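You operate a simulated robot arm through the tools that you are given. There is no shell and no other tool. Be economical: measure what you need, move in short steps, check, and stop when the job is done.

You are at the controls of a simulated robot arm. One attempt, no reset.

JOB
Close down the dip bench: basket up, lid shut, air off, rack tray wiped clean.
Fine: lid shut before the air goes off; pull the tray out; use the wipe from the tank bench and put it back; tray in; leave the air shutter. Where these are worked on the way, their far stop is far enough and under half their travel is too little: rack tray. What is to be rubbed or washed off counts as gone when no trace of it is left.

It is judged by the outcome, as a careful person would: the job done as asked, and still so three seconds after it is handed in. It fails if anything else is knocked over, pushed out of place, dropped, spilled or broken. Lids that push on must go on centred and level and be pressed home; caps that screw on are set level and turned clockwise until they are tight.

ROBOT AND FRAMES
A 6-joint arm with a two-finger parallel gripper on a trunk, on a base that drives. Base frame: it is fixed to the floor where the robot stands at the start and does not move with it; the origin is under the middle of the robot, x ahead of it, y to its left, z up. Readings come in m, rad, newtons and seconds.
Its first joint turns from -2.897 to 2.897 rad. Places, roughly: air shutter [0.7, 0.2, 0.9]; air switch [0.3, 0.4, 0.7]; rack tray [0.4, -0.3, 0.6]; tank [0.5, 0.3, 0.8]; tank lid [0.5, 0.4, 0.8]. Payload 3.91 kg.
The tool frame sits at the grasp point between the pads (the TCP): z along the fingers, y along the line on which they close. The tips reach 0.03 m beyond it. Largest opening 0.11 m; finger width 0.02, thickness 0.01; the body of the gripper, 0.048 by 0.112 m, starts 0.055 m behind the TCP.
Orientation is told as [roll, pitch, yaw] about the base's x, y, z axes, in that order, counted from this pose: with the fingers straight down and closing along the base's y, the tool's x points along the base's -x, its y along +y and its z along -z.

CONTROLS
- The arm moves only by the tool play_rows. Its argument "plan" is one flat list of numbers, 7 for each row, row after row: the shift along the tool's x, y, z in units of 40 mm (1.0 is 40 mm), then the turn, a rotation vector about the tool's x, y, z in units of 5 degrees (1.0 is 5 degrees), then the finger opening in m, from 0 to 0.11. In form: [x, y, z, ax, ay, az, hand, x, y, z, ax, ay, az, hand, ...]. A call has 1 to 10 rows; each row shifts and turns the commanded pose from where the row before left it, along the tool's axes as they then stand. A call with a number of a shift or a turn outside -1 to 1 is refused whole. Each row takes 0.2 s and may step no farther than 0.05 m and 0.15 rad from the row before; otherwise, or with a gripper value out of range, the whole call is refused. Where a pose cannot be reached the arm comes as near as it can. A force on the tool above 90 N (or 10 N above the force at the start of the call, whichever is more), or a blocked arm, ends the call early, and 0.2 s more pass. Each finger travels about 0.108 m/s and halts on what it meets, pressing with about 27 N; the grip force reading is that of the motor and also rises with nothing between the fingers. The clock runs only during rows and for 0.2 s after the last one: add rows that do not move to give the fingers time. It gives the time, the measured TCP pose, the force on the tool (base axes), the opening and the grip force at its end, in the units of the frame above (readings bear some noise), with the torque about the TCP (base axes, N m) and any sound that the robot's microphone picked up.
- Cameras (640 x 400 px; columns grow to the right, rows downward): "scene" is now at [-0.0805, 0.0046, 1.4003]; the picture's right is [0.01, -1.00, 0.00], its down [-0.77, -0.01, -0.64] and it looks along [0.64, 0.00, -0.77] (base axes); focal length 261 px, centre (320, 200). "wrist" rides on the gripper at [0.077, 0.007, -0.114] in the tool frame; the picture's right is [-0.09, 1.00, 0.00], its down [-0.80, -0.07, -0.59] and it looks along [-0.59, -0.05, 0.80] (tool axes); focal length 270 px, centre (320, 200).
- snapshot(camera): a new picture of that camera. It takes no simulated time.
- lift_body(by): slides the trunk up (or, below 0, down) by that many m; the arm and the scene camera ride with it, the base frame stays. It gives what a move gives, with no picture.
- drive_base(legs): drives the robot by 1 to 6 legs, each [ahead, left, turn to the left] in m, m and rad, along the robot's own axes; the way and the turn of a leg run together, so that a leg with both is an arc; at most 1.5 m and 3.142 rad a leg. The arm and the cameras ride along, it lands a little off, and it stops where it bumps. It gives what a move gives.
- aim_head(pan, tilt): turns the head with the scene camera to pan (to the left, within 1.501 rad either way) and tilt (down, from -0.506 to 1.204), counted from straight ahead of the robot. It gives what a move gives.
- point_at(camera, pixels): there is no depth. For up to 12 entries [column, row, z] of the newest picture of that camera ("zoom" is the newest enlarged one), the place [x, y] in the base frame at which the ray of that pixel passes the height z, good to about 0.003 m, but the place of the scene camera against the robot may be out by one fixed shift of up to 0.018 m in any direction. It takes no simulated time.
- enlarge(camera, box): a new picture of the part [left, top, right, bottom] of that camera's present view, enlarged. It takes no simulated time.
- hand_in(): hands the job in; it is judged then, once.

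Work in short steps. Measure before you move; look again where a grasp or a placing could have gone wrong, and mend it. You have 80 turns and 68 pictures in all, those below and enlarged ones among them. Open the gripper and draw the arm clear of the work before you hand the job in, unless the task says otherwise; then end with one line.

The tools are called after "Request:" as a command line: name --argument value ..., lists and objects as JSON in quotes. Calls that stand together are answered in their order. play_rows: Moves the arm, as the interface text tells. Its arguments: {"type":"object","properties":{"plan":{"type":"array","items":{"type":"number"}}},"required":["plan"]} The other tools are called the same way: lift_body (by) slides the trunk up or down; drive_base (legs) drives the base; aim_head (pan, tilt) turns the head that bears the scene camera; snapshot (camera) takes a picture; point_at (camera, pixels) gives the place at which the rays of pixels pass given heights; enlarge (camera, box) takes an enlarged picture of a part of a camera's view; hand_in () hands the job in.

At the start:

```text
t: 0.0
position: [0.4241, 0.1078, 1.102]
tcp_rot: [0.0, 0.0, -0.001]
ft_force: [-0.5, -0.6, 0.4]
wrist_torque: [-0.01, -0.03, 0.01]
opening: 0.1101
grip_force: 0.1
trunk travel left (down, up): [-0.35, 0.19]
robot x, y, heading: [-0.002, 0.0019, 0.005]
head pan, tilt: [0.007, 0.873]
```

scene: 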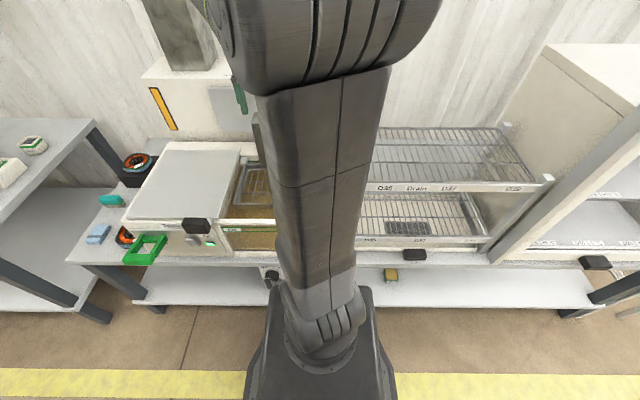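
wrist: 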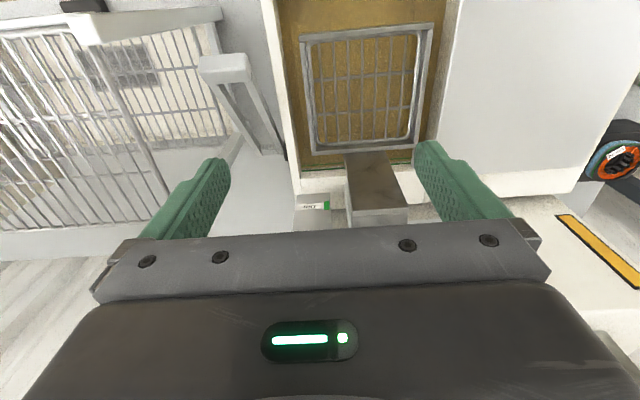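

The arm blocks the middle of the scene view; I enlarge the left part (tank, lid, switch) and the right part (rack, tray) first.

Request:
enlarge --camera "scene" --box '[60, 60, 300, 280]'

Request:
enlarge --camera "scene" --box '[340, 100, 640, 300]'

```text
1.82 times, centred on (180, 170) of scene
```

zoom: 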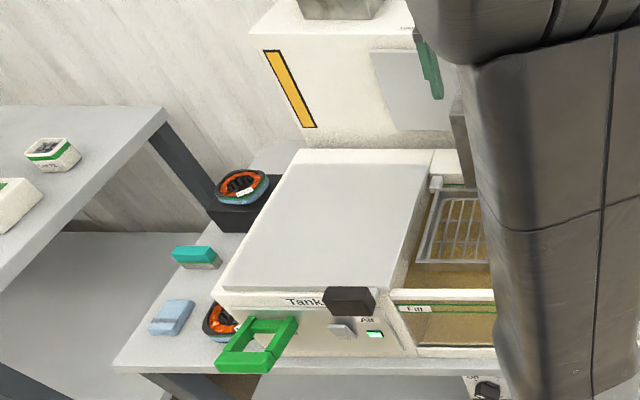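

```text
2.00 times, centred on (490, 200) of scene
```

zoom: 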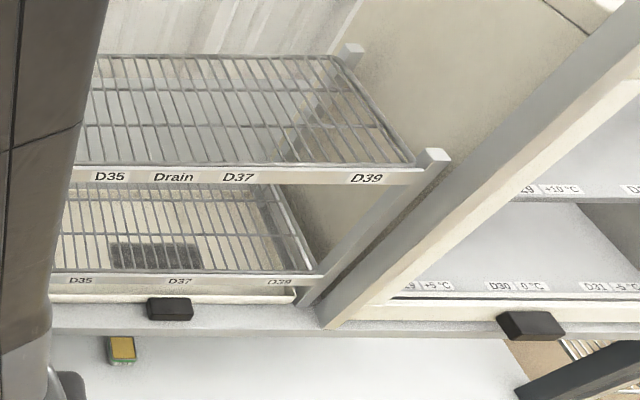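

I shift the arm to the right, high above everything, to clear the view of the tank.

Request:
play_rows --plan '[0, -1, 0, 0, 0, 0, 0.11, 0, -1, 0, 0, 0, 0, 0.11, 0, -1, 0, 0, 0, 0, 0.11, 0, -1, 0, 0, 0, 0, 0.11, 0, -1, 0, 0, 0, 0, 0.11, 0, -1, 0, 0, 0, 0, 0.11, 0, -1, 0, 0, 0, 0, 0.11, 0, -1, 0, 0, 0, 0, 0.11, 0, -1, 0, 0, 0, 0, 0.11, 0, -1, 0, 0, 0, 0, 0.11]'

Request:
snapshot --camera "scene"

Request:
snapshot --camera "wrist"

```text
t: 2.2
position: [0.423, -0.2937, 1.0973]
tcp_rot: [-0.002, 0.0, 0.001]
ft_force: [-0.1, -0.4, -0.4]
wrist_torque: [0.03, 0.03, -0.01]
opening: 0.11
grip_force: 0.0
trunk travel left (down, up): [-0.35, 0.19]
robot x, y, heading: [-0.0019, 0.0002, -0.001]
head pan, tilt: [0.007, 0.873]
```

```text
63 pictures are left
```

scene: 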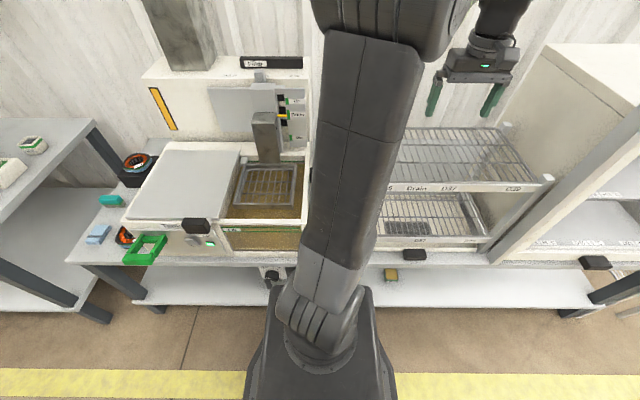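

```text
62 pictures are left
```

wrist: 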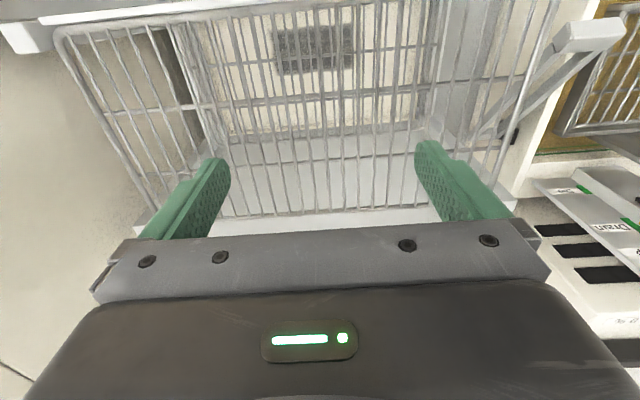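

Request:
enlarge --camera "scene" --box '[200, 40, 330, 130]'

Request:
enlarge --camera "scene" --box '[80, 130, 320, 290]'

Request:
enlarge --camera "scene" --box '[365, 190, 505, 290]'

```text
4.44 times, centred on (265, 85) of scene
```

zoom: 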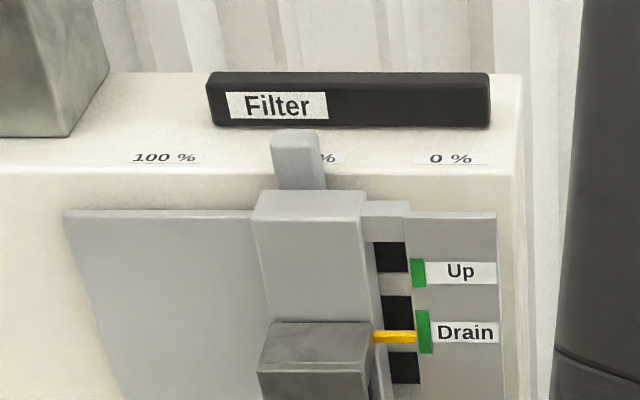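

```text
2.50 times, centred on (200, 210) of scene
```

zoom: 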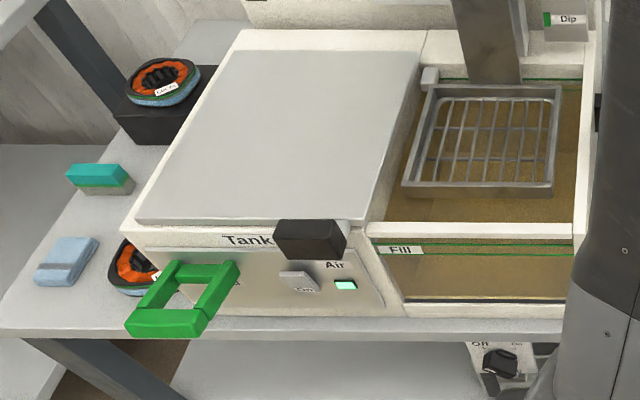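

```text
4.00 times, centred on (435, 240) of scene
```

zoom: 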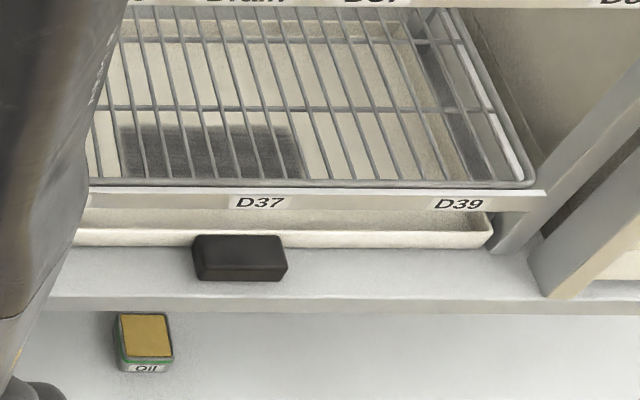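

Request:
enlarge --camera "scene" --box '[120, 210, 230, 280]'

Request:
point_at --camera "scene" --pixels '[[195, 225, 0.8], [195, 241, 0.7], [240, 165, 0.8], [265, 125, 1.0], [265, 160, 0.8], [110, 200, 0.62], [97, 234, 0.62], [414, 255, 0.62], [389, 274, 0.3], [305, 147, 0.8], [230, 215, 0.8], [390, 228, 0.62]]'

```text
5.71 times, centred on (175, 245) of scene
```

zoom: 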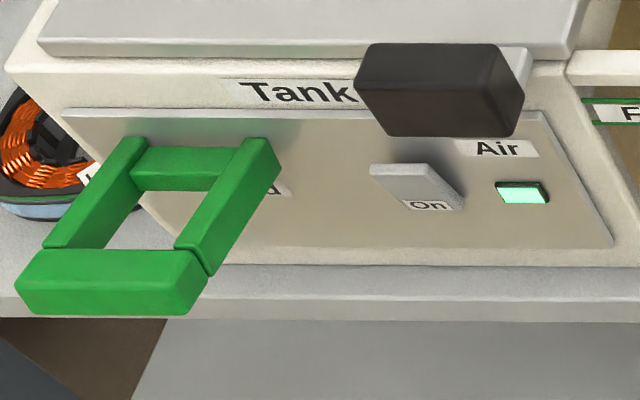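

```text
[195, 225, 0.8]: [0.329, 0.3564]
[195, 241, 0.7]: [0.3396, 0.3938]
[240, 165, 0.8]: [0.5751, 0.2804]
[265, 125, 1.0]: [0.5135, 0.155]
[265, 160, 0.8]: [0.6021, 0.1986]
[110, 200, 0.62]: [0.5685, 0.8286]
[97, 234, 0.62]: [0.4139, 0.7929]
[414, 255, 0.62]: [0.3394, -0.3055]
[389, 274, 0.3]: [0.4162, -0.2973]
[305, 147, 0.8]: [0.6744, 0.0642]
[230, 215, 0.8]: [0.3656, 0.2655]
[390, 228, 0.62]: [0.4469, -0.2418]
```

The panel has an "Air" lever with "On" under it, partly hidden, and a green handle with a hidden label. I back off, go left and lower the trunk to see the panel head on.

Request:
drive_base --legs '[[-0.4, 0, 0], [0, 0.45, 0]]'

Request:
lift_body --by -0.33

Request:
aim_head --pan 0.0 --tilt 0.5

Request:
snapshot --camera "scene"

```text
t: 7.0
position: [0.0292, 0.1483, 1.0994]
tcp_rot: [-0.001, 0.001, -0.005]
ft_force: [-0.7, 0.0, 0.1]
wrist_torque: [0.01, 0.0, 0.0]
opening: 0.1097
grip_force: 0.1
trunk travel left (down, up): [-0.35, 0.19]
robot x, y, heading: [-0.3919, 0.4434, -0.005]
head pan, tilt: [0.007, 0.873]
```

```text
t: 10.2
position: [0.0295, 0.1479, 0.769]
tcp_rot: [0.002, 0.001, -0.003]
ft_force: [1.0, -0.5, 0.5]
wrist_torque: [-0.03, -0.02, -0.02]
opening: 0.1101
grip_force: 0.1
trunk travel left (down, up): [-0.02, 0.52]
robot x, y, heading: [-0.3895, 0.4424, -0.001]
head pan, tilt: [0.007, 0.873]
```

```text
t: 11.1
position: [0.0288, 0.1478, 0.7684]
tcp_rot: [0.001, 0.0, -0.003]
ft_force: [0.3, -0.2, 0.5]
wrist_torque: [0.0, 0.05, 0.02]
opening: 0.11
grip_force: 0.1
trunk travel left (down, up): [-0.02, 0.52]
robot x, y, heading: [-0.3901, 0.4437, -0.003]
head pan, tilt: [0.0, 0.499]
```

```text
57 pictures are left
```

scene: 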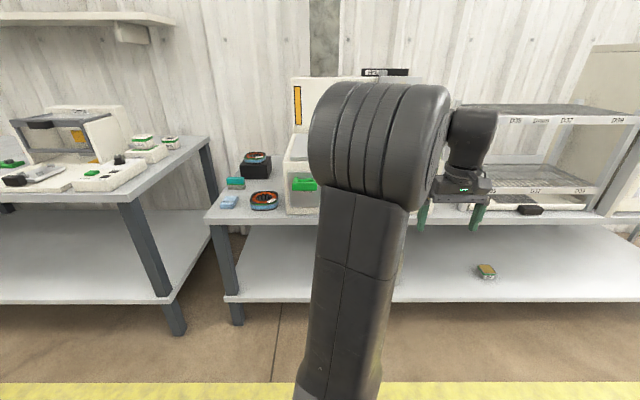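

The shoulder hides the panel; I shift right 0.4 m so that the panel shows left of the arm.

Request:
drive_base --legs '[[0, -0.42, 0]]'

Request:
aim_head --pan 0.3 --tilt 0.5

Request:
snapshot --camera "scene"

```text
t: 13.6
position: [0.0298, -0.2591, 0.7695]
tcp_rot: [0.0, -0.002, 0.0]
ft_force: [-0.1, -1.0, 1.5]
wrist_torque: [0.0, 0.01, 0.02]
opening: 0.1102
grip_force: 0.2
trunk travel left (down, up): [-0.02, 0.52]
robot x, y, heading: [-0.3934, 0.0338, -0.0]
head pan, tilt: [0.0, 0.499]
```

```text
t: 14.4
position: [0.0299, -0.2586, 0.7693]
tcp_rot: [0.002, 0.0, 0.0]
ft_force: [-0.4, -0.4, 0.3]
wrist_torque: [0.01, 0.0, 0.04]
opening: 0.1099
grip_force: 0.0
trunk travel left (down, up): [-0.02, 0.52]
robot x, y, heading: [-0.3935, 0.0334, 0.001]
head pan, tilt: [0.3, 0.499]
```

```text
56 pictures are left
```

scene: 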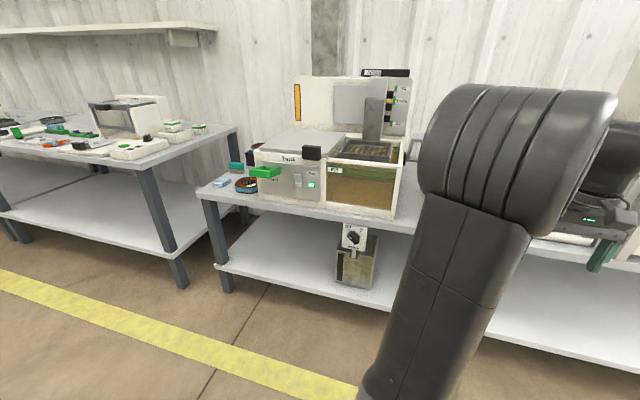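

Request:
enlarge --camera "scene" --box '[240, 130, 350, 210]'

Request:
enlarge --camera "scene" --box '[320, 60, 420, 170]'

Request:
enlarge --camera "scene" --box '[200, 145, 280, 200]'

```text
5.00 times, centred on (295, 170) of scene
```

zoom: 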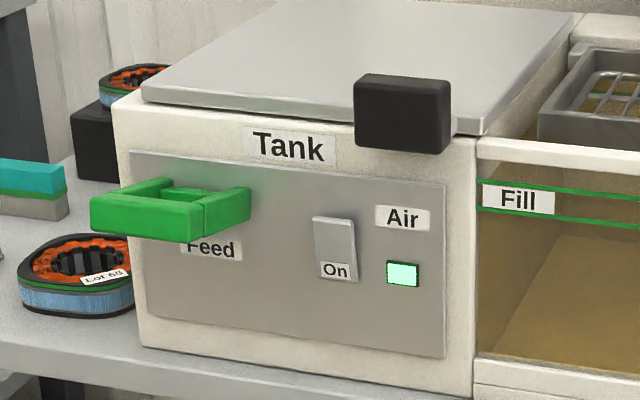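

```text
3.64 times, centred on (370, 115) of scene
```

zoom: 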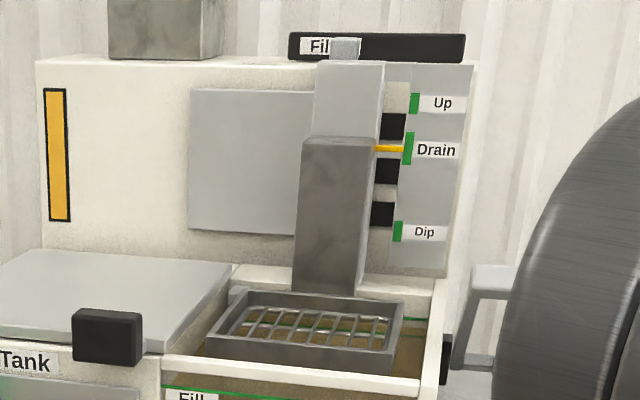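

```text
7.27 times, centred on (240, 172) of scene
```

zoom: 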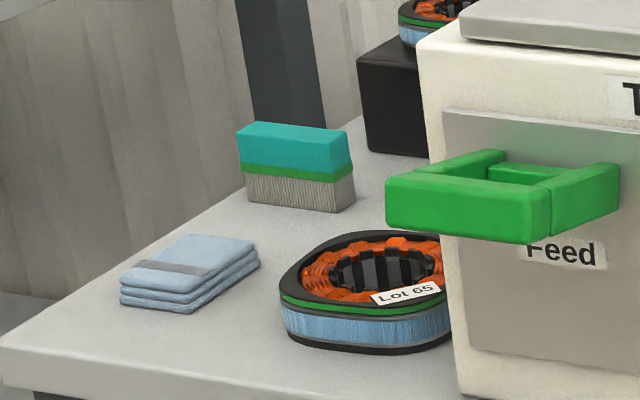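

The wipe is the blue folded cloth (the teal one is a brush); the basket pointer stands at Drain, and the Air paddle is On. I triangulate heights from this lower viewpoint.

Request:
point_at --camera "scene" --pixels '[[365, 99, 0.9], [365, 99, 0.95], [365, 99, 0.85], [311.5, 153, 0.8], [311.5, 153, 0.76], [295, 179, 0.7], [295, 179, 0.68], [223, 182, 0.62], [401, 89, 0.95], [399, 101, 0.95], [401, 89, 0.9], [399, 101, 0.9]]'

Request:
enlarge --camera "scene" --box '[280, 150, 330, 190]'

```text
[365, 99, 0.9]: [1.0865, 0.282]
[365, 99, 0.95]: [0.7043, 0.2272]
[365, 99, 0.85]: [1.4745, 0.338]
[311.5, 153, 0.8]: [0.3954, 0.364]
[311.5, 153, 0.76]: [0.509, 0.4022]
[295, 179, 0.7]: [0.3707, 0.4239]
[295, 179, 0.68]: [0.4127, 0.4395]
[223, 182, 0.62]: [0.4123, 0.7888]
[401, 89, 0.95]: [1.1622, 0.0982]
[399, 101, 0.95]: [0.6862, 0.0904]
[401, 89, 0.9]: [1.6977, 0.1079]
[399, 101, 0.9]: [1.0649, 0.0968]
```

```text
10.00 times, centred on (305, 170) of scene
```

zoom: 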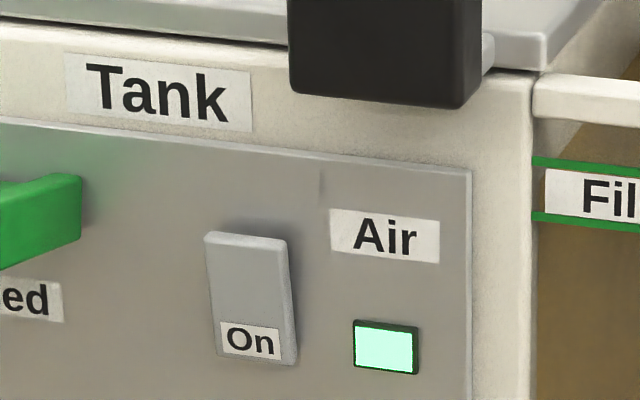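

Post top works out at about x 0.56, y 0.13–0.20, z 0.97; the rocker's top edge sticks out (pressing it turns the air off). I raise the trunk, then park the base at about (0, 0.2), from where tank, wipe and tray are all in reach.

Request:
lift_body --by 0.4

Request:
drive_base --legs '[[0, 0.17, 0], [0.36, 0, 0]]'

Request:
aim_head --pan 0.0 --tilt 0.8

Request:
play_rows --plan '[0, 1, 0, 0, 0, 0, 0.11, 0, 1, 0, 0, 0, 0, 0.11, 0, 1, 0, 0, 0, 0, 0.11, 0, 1, 0, 0, 0, 0, 0.11, 0, 1, 0, 0, 0, 0, 0.11, 0, 1, 0, 0, 0, 0, 0.11]'

Request:
snapshot --camera "wrist"

```text
t: 18.2
position: [0.0309, -0.2592, 1.1679]
tcp_rot: [0.001, -0.001, 0.001]
ft_force: [-0.8, -0.1, 0.1]
wrist_torque: [0.02, -0.01, 0.02]
opening: 0.1099
grip_force: 0.0
trunk travel left (down, up): [-0.42, 0.12]
robot x, y, heading: [-0.3932, 0.0355, -0.003]
head pan, tilt: [0.3, 0.499]
```

```text
t: 21.6
position: [0.3874, -0.083, 1.1681]
tcp_rot: [0.001, -0.001, 0.005]
ft_force: [-0.1, 0.6, -0.5]
wrist_torque: [-0.03, 0.02, 0.03]
opening: 0.1102
grip_force: 0.0
trunk travel left (down, up): [-0.42, 0.12]
robot x, y, heading: [-0.0365, 0.209, 0.007]
head pan, tilt: [0.3, 0.499]
```

```text
t: 22.4
position: [0.3871, -0.0816, 1.1686]
tcp_rot: [0.001, 0.0, 0.006]
ft_force: [-0.2, 0.2, 0.0]
wrist_torque: [0.01, 0.02, 0.0]
opening: 0.1099
grip_force: 0.1
trunk travel left (down, up): [-0.42, 0.12]
robot x, y, heading: [-0.0324, 0.2119, 0.006]
head pan, tilt: [0.0, 0.799]
```

```text
t: 23.8
position: [0.3888, 0.1578, 1.1644]
tcp_rot: [-0.002, -0.001, 0.004]
ft_force: [0.6, -1.0, -0.1]
wrist_torque: [0.02, -0.03, -0.02]
opening: 0.1099
grip_force: 0.0
trunk travel left (down, up): [-0.42, 0.12]
robot x, y, heading: [-0.0378, 0.2069, 0.01]
head pan, tilt: [0.0, 0.799]
```

```text
51 pictures are left
```

wrist: 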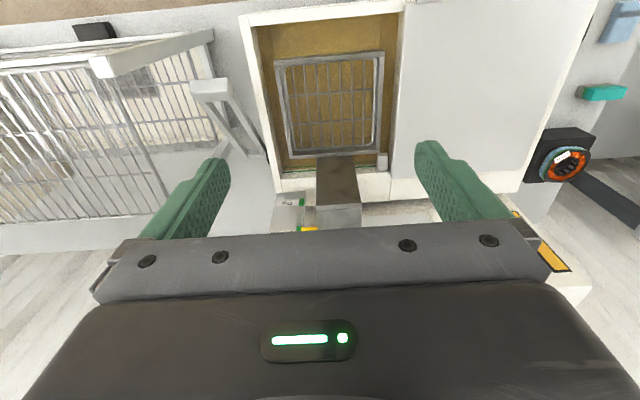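

The picture is upside down relative to the robot; the post's top face shows at (316–361, 205–228). I locate it.

Request:
point_at --camera "wrist" --pixels '[[316, 206, 0.969], [361, 206, 0.969], [318, 229, 0.969], [360, 226, 0.969], [316, 206, 0.99], [361, 206, 0.99]]'

Request:
enlarge --camera "wrist" --box '[260, 140, 400, 240]'

```text
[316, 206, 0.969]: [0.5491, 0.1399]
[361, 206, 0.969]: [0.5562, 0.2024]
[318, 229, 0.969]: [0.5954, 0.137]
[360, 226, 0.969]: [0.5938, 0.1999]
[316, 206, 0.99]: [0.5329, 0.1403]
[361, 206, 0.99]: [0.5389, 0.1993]
```

```text
4.00 times, centred on (330, 190) of wrist
```

zoom: 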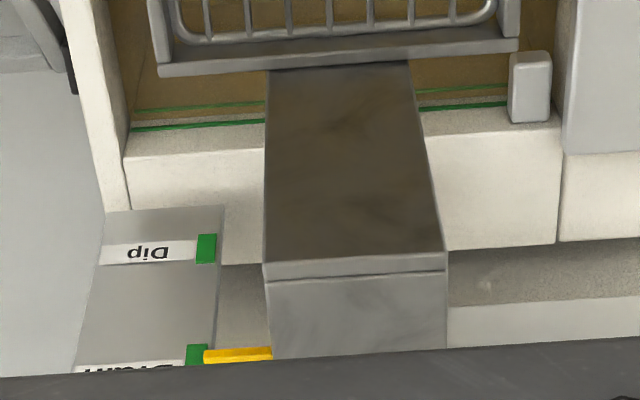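

Post centre is y≈0.169, front x≈0.553. I move over it and come down with the fingers straddling it.

Request:
play_rows --plan '[-0.93, 0.056, 0, 0, 0, 0, 0.11, -0.93, 0.056, 0, 0, 0, 0, 0.11, -0.93, 0.056, 0, 0, 0, 0, 0.11, -0.93, 0.056, 0, 0, 0, 0, 0.11, -0.93, 0.056, 0, 0, 0, 0, 0.11, 0, 0, 0.8, 0, 0, 0, 0.11, 0, 0, 0.8, 0, 0, 0, 0.11, 0, 0, 0.8, 0, 0, 0, 0.11, 0, 0, 0.8, 0, 0, 0, 0.11]'

Request:
snapshot --camera "wrist"

Request:
snapshot --camera "scene"

```text
t: 25.8
position: [0.5728, 0.1728, 1.0405]
tcp_rot: [0.0, 0.0, 0.005]
ft_force: [0.2, -0.3, 0.5]
wrist_torque: [0.03, 0.01, 0.01]
opening: 0.1102
grip_force: 0.0
trunk travel left (down, up): [-0.42, 0.12]
robot x, y, heading: [-0.0323, 0.2087, 0.007]
head pan, tilt: [0.0, 0.799]
```

```text
49 pictures are left
```

wrist: 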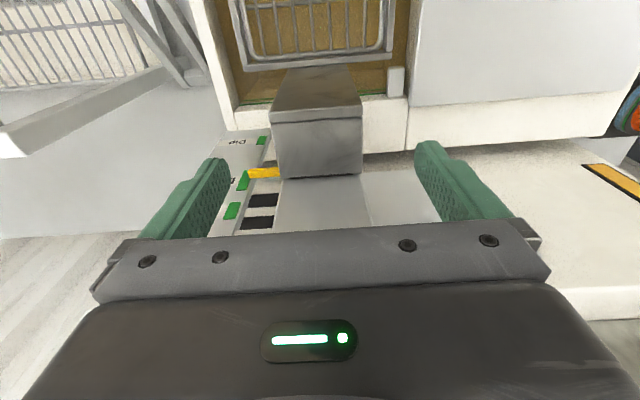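

```text
48 pictures are left
```

scene: 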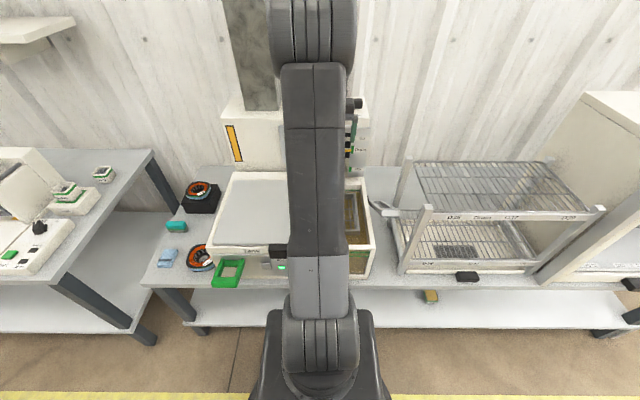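

The post lies centred between the fingers (columns 272–362 between 228 and 415). I descend 0.085 m and close.

Request:
play_rows --plan '[0, -0.05, 0.7, 0, 0, 0, 0.11, 0, -0.05, 0.7, 0, 0, 0, 0.11, 0, 0, 0.7, 0, 0, 0, 0.11, 0, 0, 0, 0, 0, 0, 0.05, 0, 0, 0, 0, 0, 0, 0.05, 0, 0, 0, 0, 0, 0, 0.04]'

Request:
snapshot --camera "wrist"

```text
t: 27.2
position: [0.5721, 0.1701, 0.9558]
tcp_rot: [-0.001, -0.001, 0.008]
ft_force: [-2.9, 16.5, -7.3]
wrist_torque: [0.52, -1.35, 0.08]
opening: 0.07
grip_force: 45.2
trunk travel left (down, up): [-0.42, 0.12]
robot x, y, heading: [-0.0373, 0.2095, 0.003]
head pan, tilt: [0.0, 0.799]
```

```text
47 pictures are left
```

wrist: 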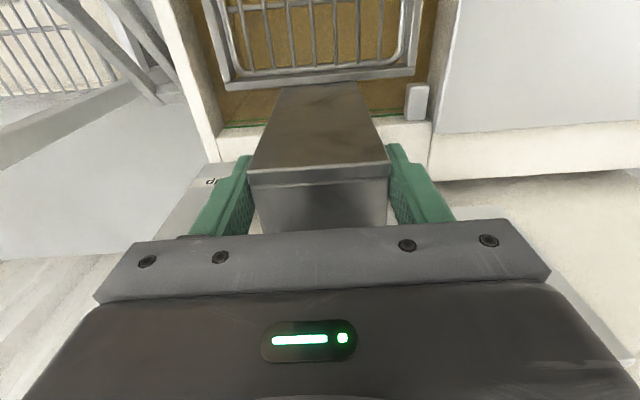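

The post is gripped (opening 0.070). I lift 0.05 m in small rows and look at the pointer.

Request:
play_rows --plan '[0, 0, -0.3, 0, 0, 0, 0.04, 0, 0, -0.3, 0, 0, 0, 0.04, 0, 0, -0.3, 0, 0, 0, 0.04, 0, 0, -0.3, 0, 0, 0, 0.04, 0, 0, 0, 0, 0, 0, 0.04]'

Request:
enlarge --camera "wrist" --box '[150, 80, 470, 260]'

Request:
enlarge --camera "scene" --box '[320, 90, 400, 180]'

```text
t: 28.4
position: [0.5717, 0.1706, 1.0052]
tcp_rot: [-0.002, 0.005, 0.007]
ft_force: [-18.7, 33.1, -23.5]
wrist_torque: [-0.25, -0.15, 0.23]
opening: 0.0702
grip_force: 45.1
trunk travel left (down, up): [-0.42, 0.12]
robot x, y, heading: [-0.0353, 0.2099, 0.005]
head pan, tilt: [0.0, 0.799]
```

```text
2.00 times, centred on (310, 170) of wrist
```

zoom: 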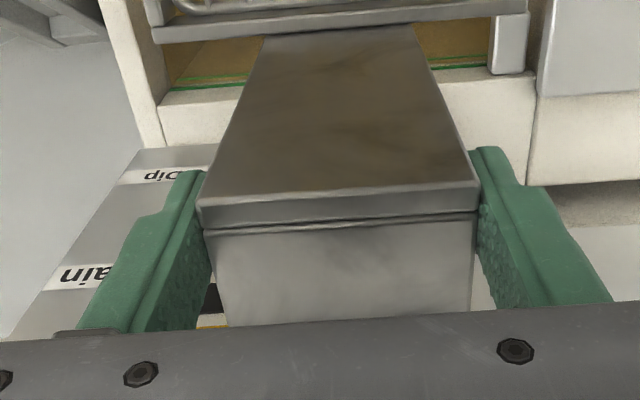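

```text
4.44 times, centred on (360, 135) of scene
```

zoom: 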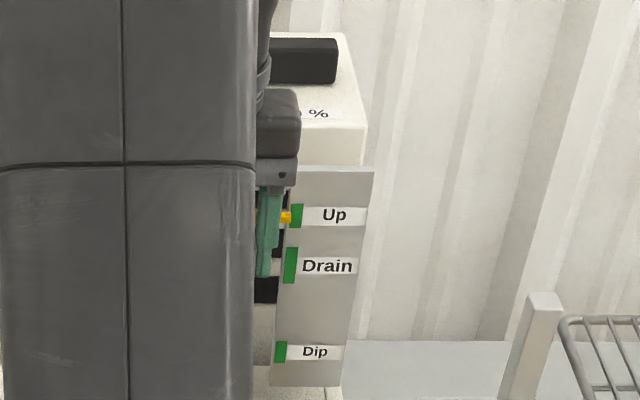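

The pointer now stands in the middle of the green "Up" mark (row 216 of 205–227). I open and check that it stays.

Request:
play_rows --plan '[0, 0, 0, 0, 0, 0, 0.08, 0, 0, 0, 0, 0, 0, 0.11, 0, 0, 0, 0, 0, 0, 0.11, 0, 0, -0.5, 0, 0, 0, 0.11, 0, 0, -0.9, 0, 0, 0, 0.11, 0, 0, -0.9, 0, 0, 0, 0.11]'

Request:
enlarge --camera "scene" --box '[320, 90, 400, 180]'

Request:
snapshot --camera "wrist"

```text
t: 29.8
position: [0.5701, 0.1653, 1.0962]
tcp_rot: [0.001, 0.0, 0.005]
ft_force: [-0.3, 0.3, 0.8]
wrist_torque: [0.01, -0.03, -0.01]
opening: 0.11
grip_force: 0.0
trunk travel left (down, up): [-0.42, 0.12]
robot x, y, heading: [-0.0359, 0.2062, 0.005]
head pan, tilt: [0.0, 0.799]
```

```text
4.44 times, centred on (360, 135) of scene
```

zoom: 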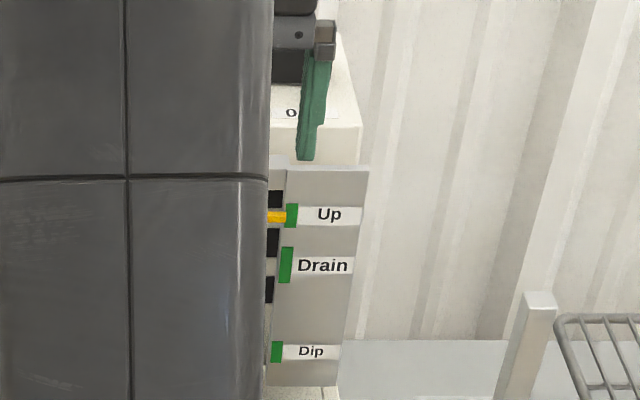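

```text
43 pictures are left
```

wrist: 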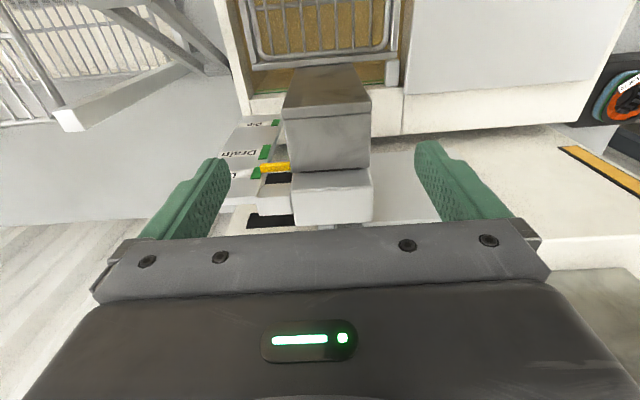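

Basket holds at Up. Now I go over the lid's black handle (estimated (0.31, 0.34, 0.83)) to measure it with the wrist camera.

Request:
play_rows --plan '[0.9, 0.5, 0, 0, 0, 0, 0.11, 0.9, 0.5, 0, 0, 0, 0, 0.11, 0.9, 0.5, 0, 0, 0, 0, 0.11, 0.9, 0.6, 0, 0, 0, 0, 0.11, 0.9, 0.6, 0, 0, 0, 0, 0.11, 0.9, 0.6, 0, 0, 0, 0, 0.11, 0.9, 0.6, 0, 0, 0, 0, 0.11, 0, 0.4, 0.9, 0, 0, 0, 0.11, 0, 0, 0.9, 0, 0, 0, 0.11]'

Request:
snapshot --camera "wrist"

Request:
snapshot --camera "scene"

```text
t: 31.8
position: [0.3208, 0.339, 1.0243]
tcp_rot: [0.0, 0.0, 0.006]
ft_force: [0.4, -0.7, 0.0]
wrist_torque: [0.0, 0.04, 0.01]
opening: 0.1102
grip_force: 0.0
trunk travel left (down, up): [-0.42, 0.12]
robot x, y, heading: [-0.0334, 0.2097, 0.004]
head pan, tilt: [0.0, 0.799]
```

```text
42 pictures are left
```

wrist: 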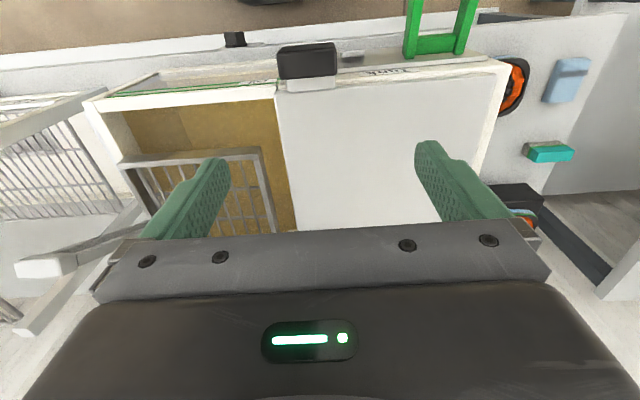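

```text
41 pictures are left
```

scene: 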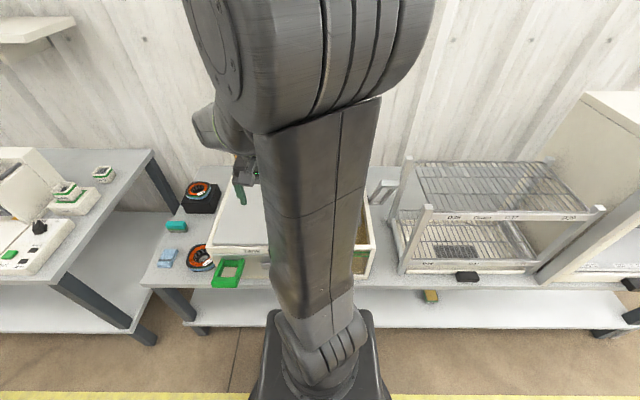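

Request:
enlarge --camera "wrist" --box '[250, 20, 370, 100]'

Request:
point_at --camera "wrist" --pixels '[[278, 50, 0.8], [337, 43, 0.8], [280, 78, 0.8], [338, 73, 0.8], [278, 50, 0.83], [337, 43, 0.83], [280, 78, 0.83], [338, 73, 0.83], [279, 97, 0.8], [300, 232, 0.8], [100, 100, 0.8], [490, 65, 0.8]]'

```text
5.00 times, centred on (310, 60) of wrist
```

zoom: 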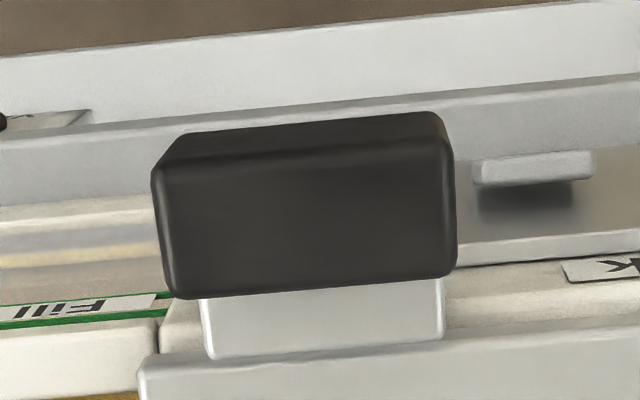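

```text
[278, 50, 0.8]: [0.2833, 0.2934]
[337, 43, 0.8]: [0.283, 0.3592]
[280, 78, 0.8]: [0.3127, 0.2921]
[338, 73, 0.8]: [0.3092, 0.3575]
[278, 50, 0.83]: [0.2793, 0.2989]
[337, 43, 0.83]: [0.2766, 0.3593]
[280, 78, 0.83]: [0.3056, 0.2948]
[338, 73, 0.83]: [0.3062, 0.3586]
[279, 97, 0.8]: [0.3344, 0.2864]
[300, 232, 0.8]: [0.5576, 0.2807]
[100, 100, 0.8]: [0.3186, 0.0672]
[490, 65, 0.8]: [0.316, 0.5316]
```

The handle block spans x 0.28–0.308, y 0.296–0.358, top z≈0.82. I grip it across y at z≈0.81.

Request:
play_rows --plan '[0.36, -0.15, 0.9, 0, 0, 0, 0.11, 0.36, -0.15, 0.9, 0, 0, 0, 0.11, 0, 0, 0.9, 0, 0, 0, 0.11, 0, 0, 0.9, 0, 0, 0, 0.11, 0, 0, 0.9, 0, 0, 0, 0.11, 0, 0, 0.8, 0, 0, 0, 0.11, 0, 0, 0, 0, 0, 0, 0.06, 0, 0, 0, 0, 0, 0, 0.04, 0, 0, 0, 0, 0, 0, 0.04]'

Request:
snapshot --camera "wrist"

```text
t: 33.8
position: [0.2919, 0.3228, 0.8122]
tcp_rot: [0.0, 0.0, 0.004]
ft_force: [-1.8, -0.4, -7.1]
wrist_torque: [0.14, -1.08, -0.24]
opening: 0.0601
grip_force: 44.6
trunk travel left (down, up): [-0.42, 0.12]
robot x, y, heading: [-0.0347, 0.2062, 0.008]
head pan, tilt: [0.0, 0.799]
```

```text
39 pictures are left
```

wrist: 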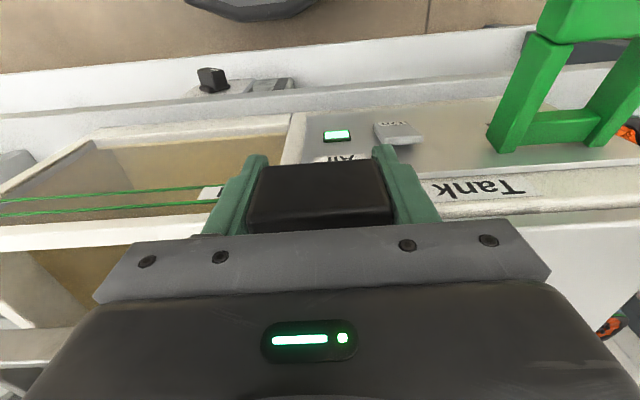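

Handle gripped (opening 0.060). I slide it to the right.

Request:
play_rows --plan '[0, -0.4, 0, 0, 0, 0, 0.04, 0, -0.6, 0, 0, 0, 0, 0.04, 0, -0.6, 0, 0, 0, 0, 0.04, 0, -0.6, 0, 0, 0, 0, 0.04]'

Request:
snapshot --camera "wrist"

```text
t: 34.8
position: [0.2907, 0.2377, 0.8125]
tcp_rot: [0.002, 0.0, 0.004]
ft_force: [3.3, -2.3, 3.7]
wrist_torque: [0.84, 1.41, -1.06]
opening: 0.0599
grip_force: 45.1
trunk travel left (down, up): [-0.42, 0.12]
robot x, y, heading: [-0.0408, 0.2122, 0.001]
head pan, tilt: [0.0, 0.799]
```

```text
38 pictures are left
```

wrist: 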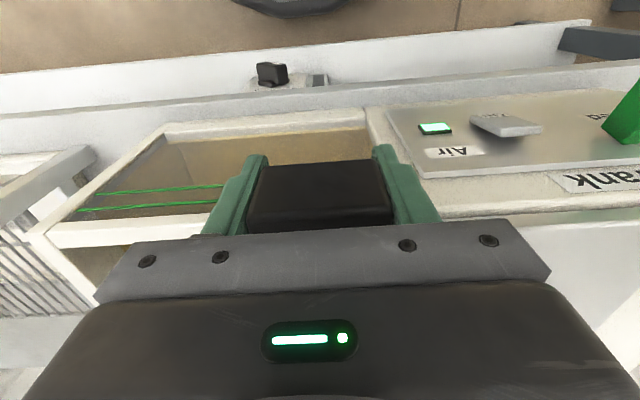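

The lid slides along freely. I go on toward the stop in smaller rows.

Request:
play_rows --plan '[0, -0.6, 0, 0, 0, 0, 0.04, 0, -0.6, 0, 0, 0, 0, 0.04, 0, -0.6, 0, 0, 0, 0, 0.04, 0, -0.6, 0, 0, 0, 0, 0.04, 0, -0.5, 0, 0, 0, 0, 0.04, 0, -0.4, 0, 0, 0, 0, 0.04, 0, -0.3, 0, 0, 0, 0, 0.04]'

Request:
snapshot --camera "wrist"

Request:
snapshot --camera "scene"

```text
t: 36.4
position: [0.2905, 0.0909, 0.8125]
tcp_rot: [0.0, 0.002, 0.005]
ft_force: [-12.4, -1.4, 1.8]
wrist_torque: [0.61, 0.01, -0.61]
opening: 0.06
grip_force: 45.3
trunk travel left (down, up): [-0.42, 0.12]
robot x, y, heading: [-0.0352, 0.2064, 0.006]
head pan, tilt: [0.0, 0.799]
```

```text
37 pictures are left
```

wrist: 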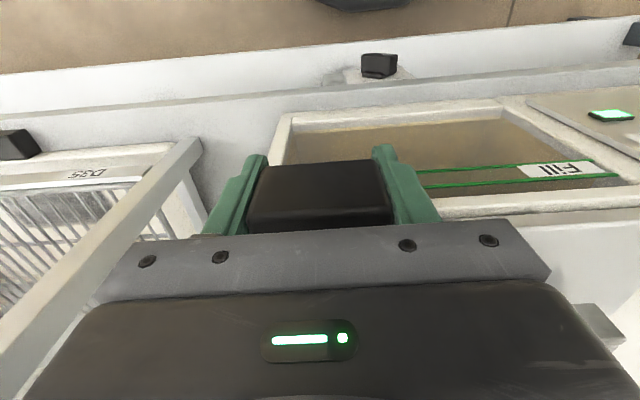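

```text
36 pictures are left
```

scene: 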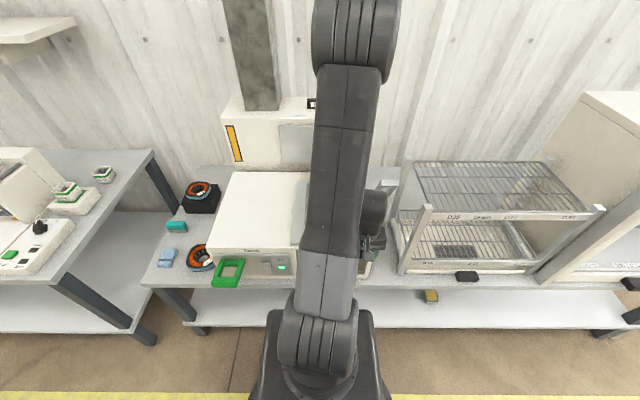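

Travelled 0.23 m without a stop yet; I feel for it in small rows.

Request:
play_rows --plan '[0, -0.2, 0, 0, 0, 0, 0.04, 0, -0.2, 0, 0, 0, 0, 0.04]'

```text
t: 37.1
position: [0.2914, 0.0864, 0.8129]
tcp_rot: [0.002, 0.012, 0.009]
ft_force: [3.7, 35.1, -15.4]
wrist_torque: [-0.42, -0.96, -1.02]
opening: 0.0601
grip_force: 44.9
trunk travel left (down, up): [-0.42, 0.12]
robot x, y, heading: [-0.0368, 0.21, 0.011]
head pan, tilt: [0.0, 0.799]
stopped in row 2: the force on the tool passed its limit (the readings are from after the stop); the commanded pose is now the measured one
```

A firm stop (35 N in y) at y=0.086. I release, raise and look whether that is the lid's own end stop.

Request:
play_rows --plan '[0, 0, 0, 0, 0, 0, 0.075, 0, 0, 0, 0, 0, 0, 0.08, 0, 0, -0.6, 0, 0, 0, 0.08, 0, 0, -0.9, 0, 0, 0, 0.08, 0, 0, -0.9, 0, 0, 0, 0.11, 0, 0, -0.9, 0, 0, 0, 0.11, 0, 0.9, -0.9, 0, 0, 0, 0.11, 0, 0.9, 0, 0, 0, 0, 0.11]'

Request:
snapshot --camera "wrist"

```text
refused: row 7 steps farther than a row can; nothing moved
```

```text
35 pictures are left
```

wrist: 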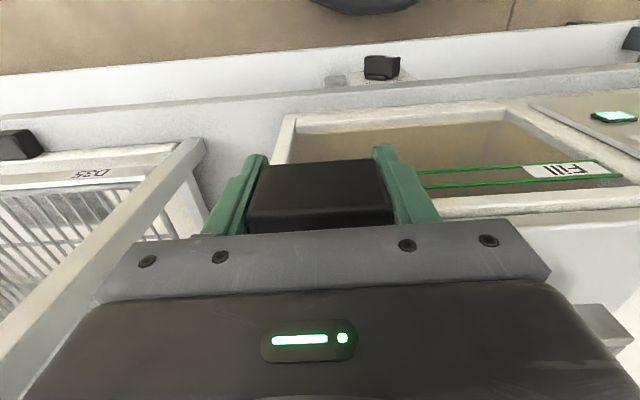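

Request:
play_rows --plan '[0, 0, 0, 0, 0, 0, 0.075, 0, 0, 0, 0, 0, 0, 0.08, 0, 0, -0.6, 0, 0, 0, 0.08, 0, 0, -0.9, 0, 0, 0, 0.08, 0, 0, -0.9, 0, 0, 0, 0.11, 0, 0, -0.9, 0, 0, 0, 0.11, 0, 0.8, -0.8, 0, 0, 0, 0.11, 0, 0.9, 0, 0, 0, 0, 0.11]'

Request:
snapshot --camera "wrist"

```text
t: 39.0
position: [0.2911, 0.1518, 0.9766]
tcp_rot: [0.002, 0.008, 0.009]
ft_force: [-0.4, -0.1, 1.0]
wrist_torque: [-0.02, 0.01, 0.01]
opening: 0.11
grip_force: 0.1
trunk travel left (down, up): [-0.42, 0.12]
robot x, y, heading: [-0.0343, 0.2103, 0.008]
head pan, tilt: [0.0, 0.799]
```

```text
34 pictures are left
```

wrist: 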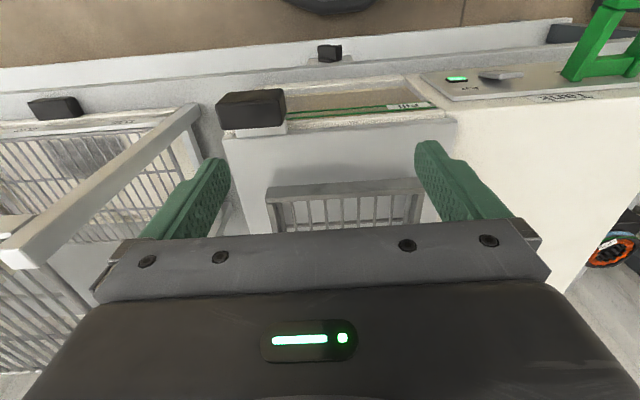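

Request:
enlarge --camera "wrist" --box '[190, 50, 510, 240]'

Request:
snapshot --camera "scene"

```text
2.00 times, centred on (350, 145) of wrist
```

zoom: 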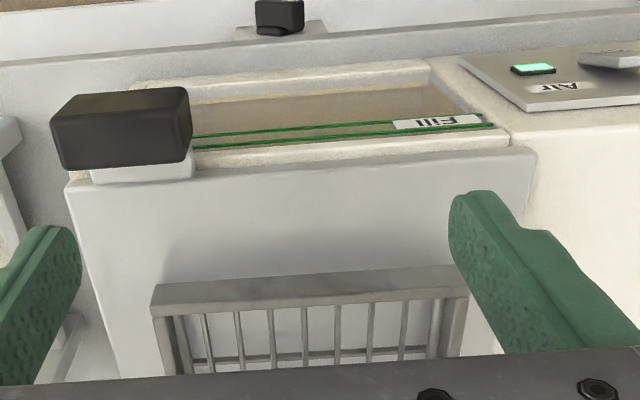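

```text
32 pictures are left
```

scene: 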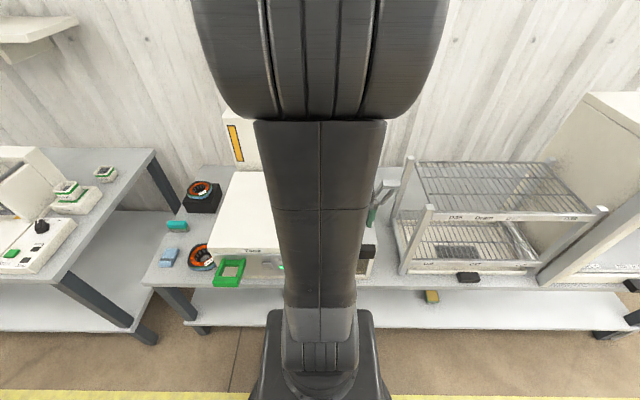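

The lid now covers the whole opening with the basket above it. To be sure the stop was the lid's own (not the gripper meeting the rack), I push the handle's left face with closed fingers.

Request:
play_rows --plan '[0, 0, 0, 0, 0, 0, 0.03, 0, 0, 0, 0, 0, 0, 0, 0, 0, 0.8, 0, 0, 0, 0, 0, 0, 0.8, 0, 0, 0, 0, 0, 0, 0.8, 0, 0, 0, 0, 0, 0, 0.8, 0, 0, 0, 0, 0, 0, 0.7, 0, 0, 0, 0, 0, -0.4, 0, 0, 0, 0, 0, 0, -0.3, 0, 0, 0, 0, 0, 0, -0.25, 0, 0, 0, 0, 0]'

```text
t: 41.1
position: [0.2895, 0.1301, 0.8211]
tcp_rot: [0.005, 0.015, 0.014]
ft_force: [2.3, 43.9, -5.2]
wrist_torque: [-0.6, -0.05, -0.36]
opening: 0.0
grip_force: 26.6
trunk travel left (down, up): [-0.42, 0.12]
robot x, y, heading: [-0.0342, 0.2112, 0.017]
head pan, tilt: [0.0, 0.799]
stopped in row 10: the force on the tool passed its limit (the readings are from after the stop); the commanded pose is now the measured one
```

Same stop from the other side: the lid is home. Next I draw back, move in front of the air rocker (y≈0.39) and tilt the fingers 45° forward to press its top.

Request:
play_rows --plan '[0.3, 0.5, 0, 0, 0, 0, 0, 0.5, 0.3, -0.9, 0, 0, 0, 0, 0.5, 0.3, -0.9, 0, 0, 0, 0, 0.5, 0.9, 0, 0, 0, 0, 0, 0.5, 0.9, 0, 0, 0, 0, 0, 0, 0.9, 0, 0, 0, 0, 0, 0, 0.9, 0, 0, 0, 0, 0, 0, 0.9, 0, 0, 0, 0, 0, 0, 0.9, 0, 0, 0, 0, 0]'

Request:
play_rows --plan '[0, 0, 0, 0, -1, 0, 0, 0, 0, 0, 0, -1, 0, 0, 0, 0, 0, 0, -1, 0, 0, 0, 0, 0, 0, -1, 0, 0, 0, 0, 0, 0, -1, 0, 0, 0, 0, 0, 0, -1, 0, 0, 0, 0, 0, 0, -1, 0, 0, 0, 0, 0, 0, -1, 0, 0, 0, 0, 0, 0, -1, 0, 0]'

Request:
snapshot --camera "wrist"

```text
t: 43.1
position: [0.1961, 0.3827, 0.8929]
tcp_rot: [0.007, 0.013, 0.013]
ft_force: [0.1, 0.4, 0.5]
wrist_torque: [-0.02, 0.0, 0.02]
opening: 0.0
grip_force: 26.2
trunk travel left (down, up): [-0.42, 0.12]
robot x, y, heading: [-0.0362, 0.2132, 0.015]
head pan, tilt: [0.0, 0.799]
```

```text
t: 45.0
position: [0.2176, 0.4506, 0.9186]
tcp_rot: [0.177, -0.72, -0.094]
ft_force: [0.0, 0.3, 0.5]
wrist_torque: [-0.01, 0.01, 0.02]
opening: 0.0
grip_force: 27.2
out of reach, approached as far as the arm can: row 8, 9
trunk travel left (down, up): [-0.42, 0.12]
robot x, y, heading: [-0.0379, 0.2131, 0.014]
head pan, tilt: [0.0, 0.799]
stopped in row 9: the arm was blocked; the commanded pose is now the measured one
```

```text
31 pictures are left
```

wrist: 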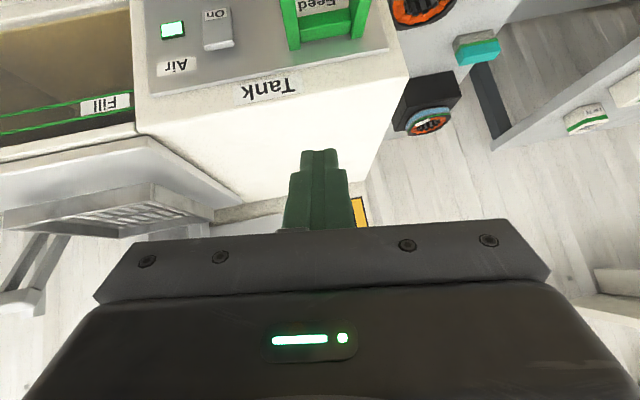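

Too close to the body for that tilt. I back the base 0.2 m, straighten the small roll/yaw, and meanwhile measure the rocker at (215, 30).

Request:
point_at --camera "wrist" --pixels '[[203, 47, 0.7], [203, 47, 0.73], [233, 45, 0.73], [233, 45, 0.7], [215, 14, 0.7], [215, 14, 0.67], [172, 30, 0.7], [135, 95, 0.78], [402, 75, 0.78]]'

Request:
drive_base --legs '[[-0.2, 0, 0]]'

Request:
play_rows --plan '[0, 0, 0, 0.66, 0, -0.4, 0, 0, 0, 0, 0.66, 0, -0.4, 0]'

Request:
snapshot --camera "wrist"

```text
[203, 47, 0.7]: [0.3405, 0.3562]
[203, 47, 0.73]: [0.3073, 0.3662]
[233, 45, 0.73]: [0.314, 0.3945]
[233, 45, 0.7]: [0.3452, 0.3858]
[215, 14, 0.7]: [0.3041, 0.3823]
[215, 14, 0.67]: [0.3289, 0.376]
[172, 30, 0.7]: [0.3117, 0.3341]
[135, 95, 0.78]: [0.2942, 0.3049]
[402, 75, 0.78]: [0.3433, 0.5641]
```

```text
t: 46.5
position: [0.0256, 0.4478, 0.9185]
tcp_rot: [0.177, -0.719, -0.089]
ft_force: [-0.4, -1.4, -0.9]
wrist_torque: [0.0, 0.0, 0.03]
opening: 0.0001
grip_force: 27.0
trunk travel left (down, up): [-0.42, 0.12]
robot x, y, heading: [-0.2285, 0.2098, 0.015]
head pan, tilt: [0.0, 0.799]
```

```text
t: 47.1
position: [0.0263, 0.449, 0.918]
tcp_rot: [-0.003, -0.726, 0.004]
ft_force: [0.0, 0.7, -0.6]
wrist_torque: [-0.01, 0.04, 0.01]
opening: 0.0
grip_force: 26.9
trunk travel left (down, up): [-0.42, 0.12]
robot x, y, heading: [-0.2318, 0.2091, 0.017]
head pan, tilt: [0.0, 0.799]
```

```text
30 pictures are left
```

wrist: 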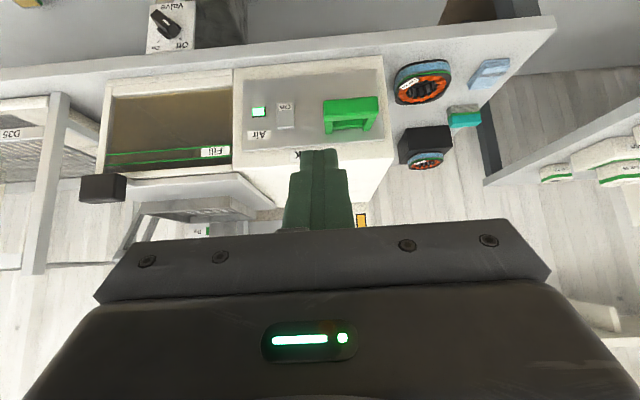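

Straight now; the rocker shows at (285, 115), its protruding top toward row 128. I measure it from here.

Request:
point_at --camera "wrist" --pixels '[[277, 128, 0.73], [293, 128, 0.73], [277, 128, 0.71], [285, 104, 0.7], [285, 104, 0.68], [240, 152, 0.78], [258, 112, 0.7]]'

Request:
enlarge --camera "wrist" --box '[230, 60, 390, 160]'

```text
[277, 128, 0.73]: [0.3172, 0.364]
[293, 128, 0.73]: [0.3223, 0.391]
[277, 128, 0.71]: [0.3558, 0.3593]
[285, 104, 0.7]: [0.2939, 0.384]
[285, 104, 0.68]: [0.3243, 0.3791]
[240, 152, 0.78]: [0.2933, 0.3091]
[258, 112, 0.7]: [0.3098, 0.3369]
```

```text
4.00 times, centred on (310, 110) of wrist
```

zoom: 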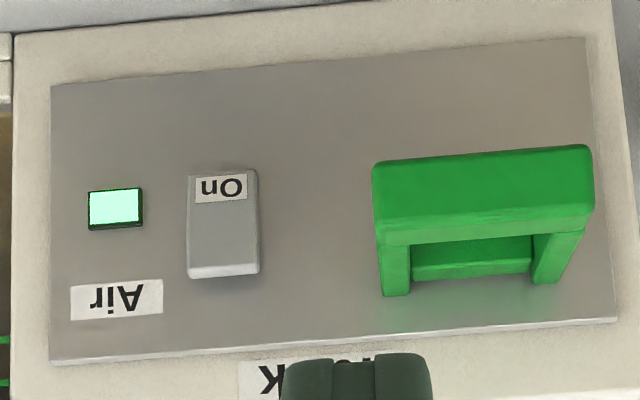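

Two-view fix: rocker centre y≈0.379, top at z≈0.74, x≈0.297. I bring the fingertips just in front of its top.

Request:
play_rows --plan '[-0.13, -0.219, 0.818, 0, 0, 0, 0, -0.13, -0.219, 0.818, 0, 0, 0, 0, -0.13, -0.219, 0.818, 0, 0, 0, 0, -0.13, -0.219, 0.818, 0, 0, 0, 0, -0.13, -0.219, 0.818, 0, 0, 0, 0, -0.13, -0.219, 0.818, 0, 0, 0, 0, -0.13, -0.219, 0.818, 0, 0, 0, 0, -0.13, -0.219, 0.818, 0, 0, 0, 0]'

Request:
snapshot --camera "wrist"

```text
t: 48.9
position: [0.2549, 0.4037, 0.8011]
tcp_rot: [-0.011, -0.723, 0.01]
ft_force: [-0.4, -0.9, -0.9]
wrist_torque: [-0.03, 0.01, 0.01]
opening: 0.0
grip_force: 26.8
out of reach, approached as far as the arm can: row 3, 4, 5, 6, 7, 8
trunk travel left (down, up): [-0.42, 0.12]
robot x, y, heading: [-0.2288, 0.2083, 0.016]
head pan, tilt: [0.0, 0.799]
```

```text
28 pictures are left
```

wrist: 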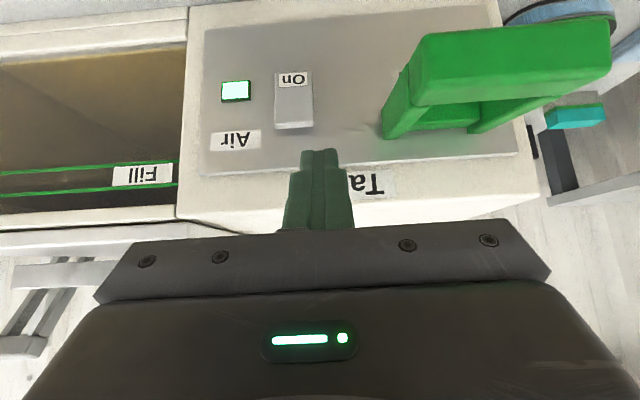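

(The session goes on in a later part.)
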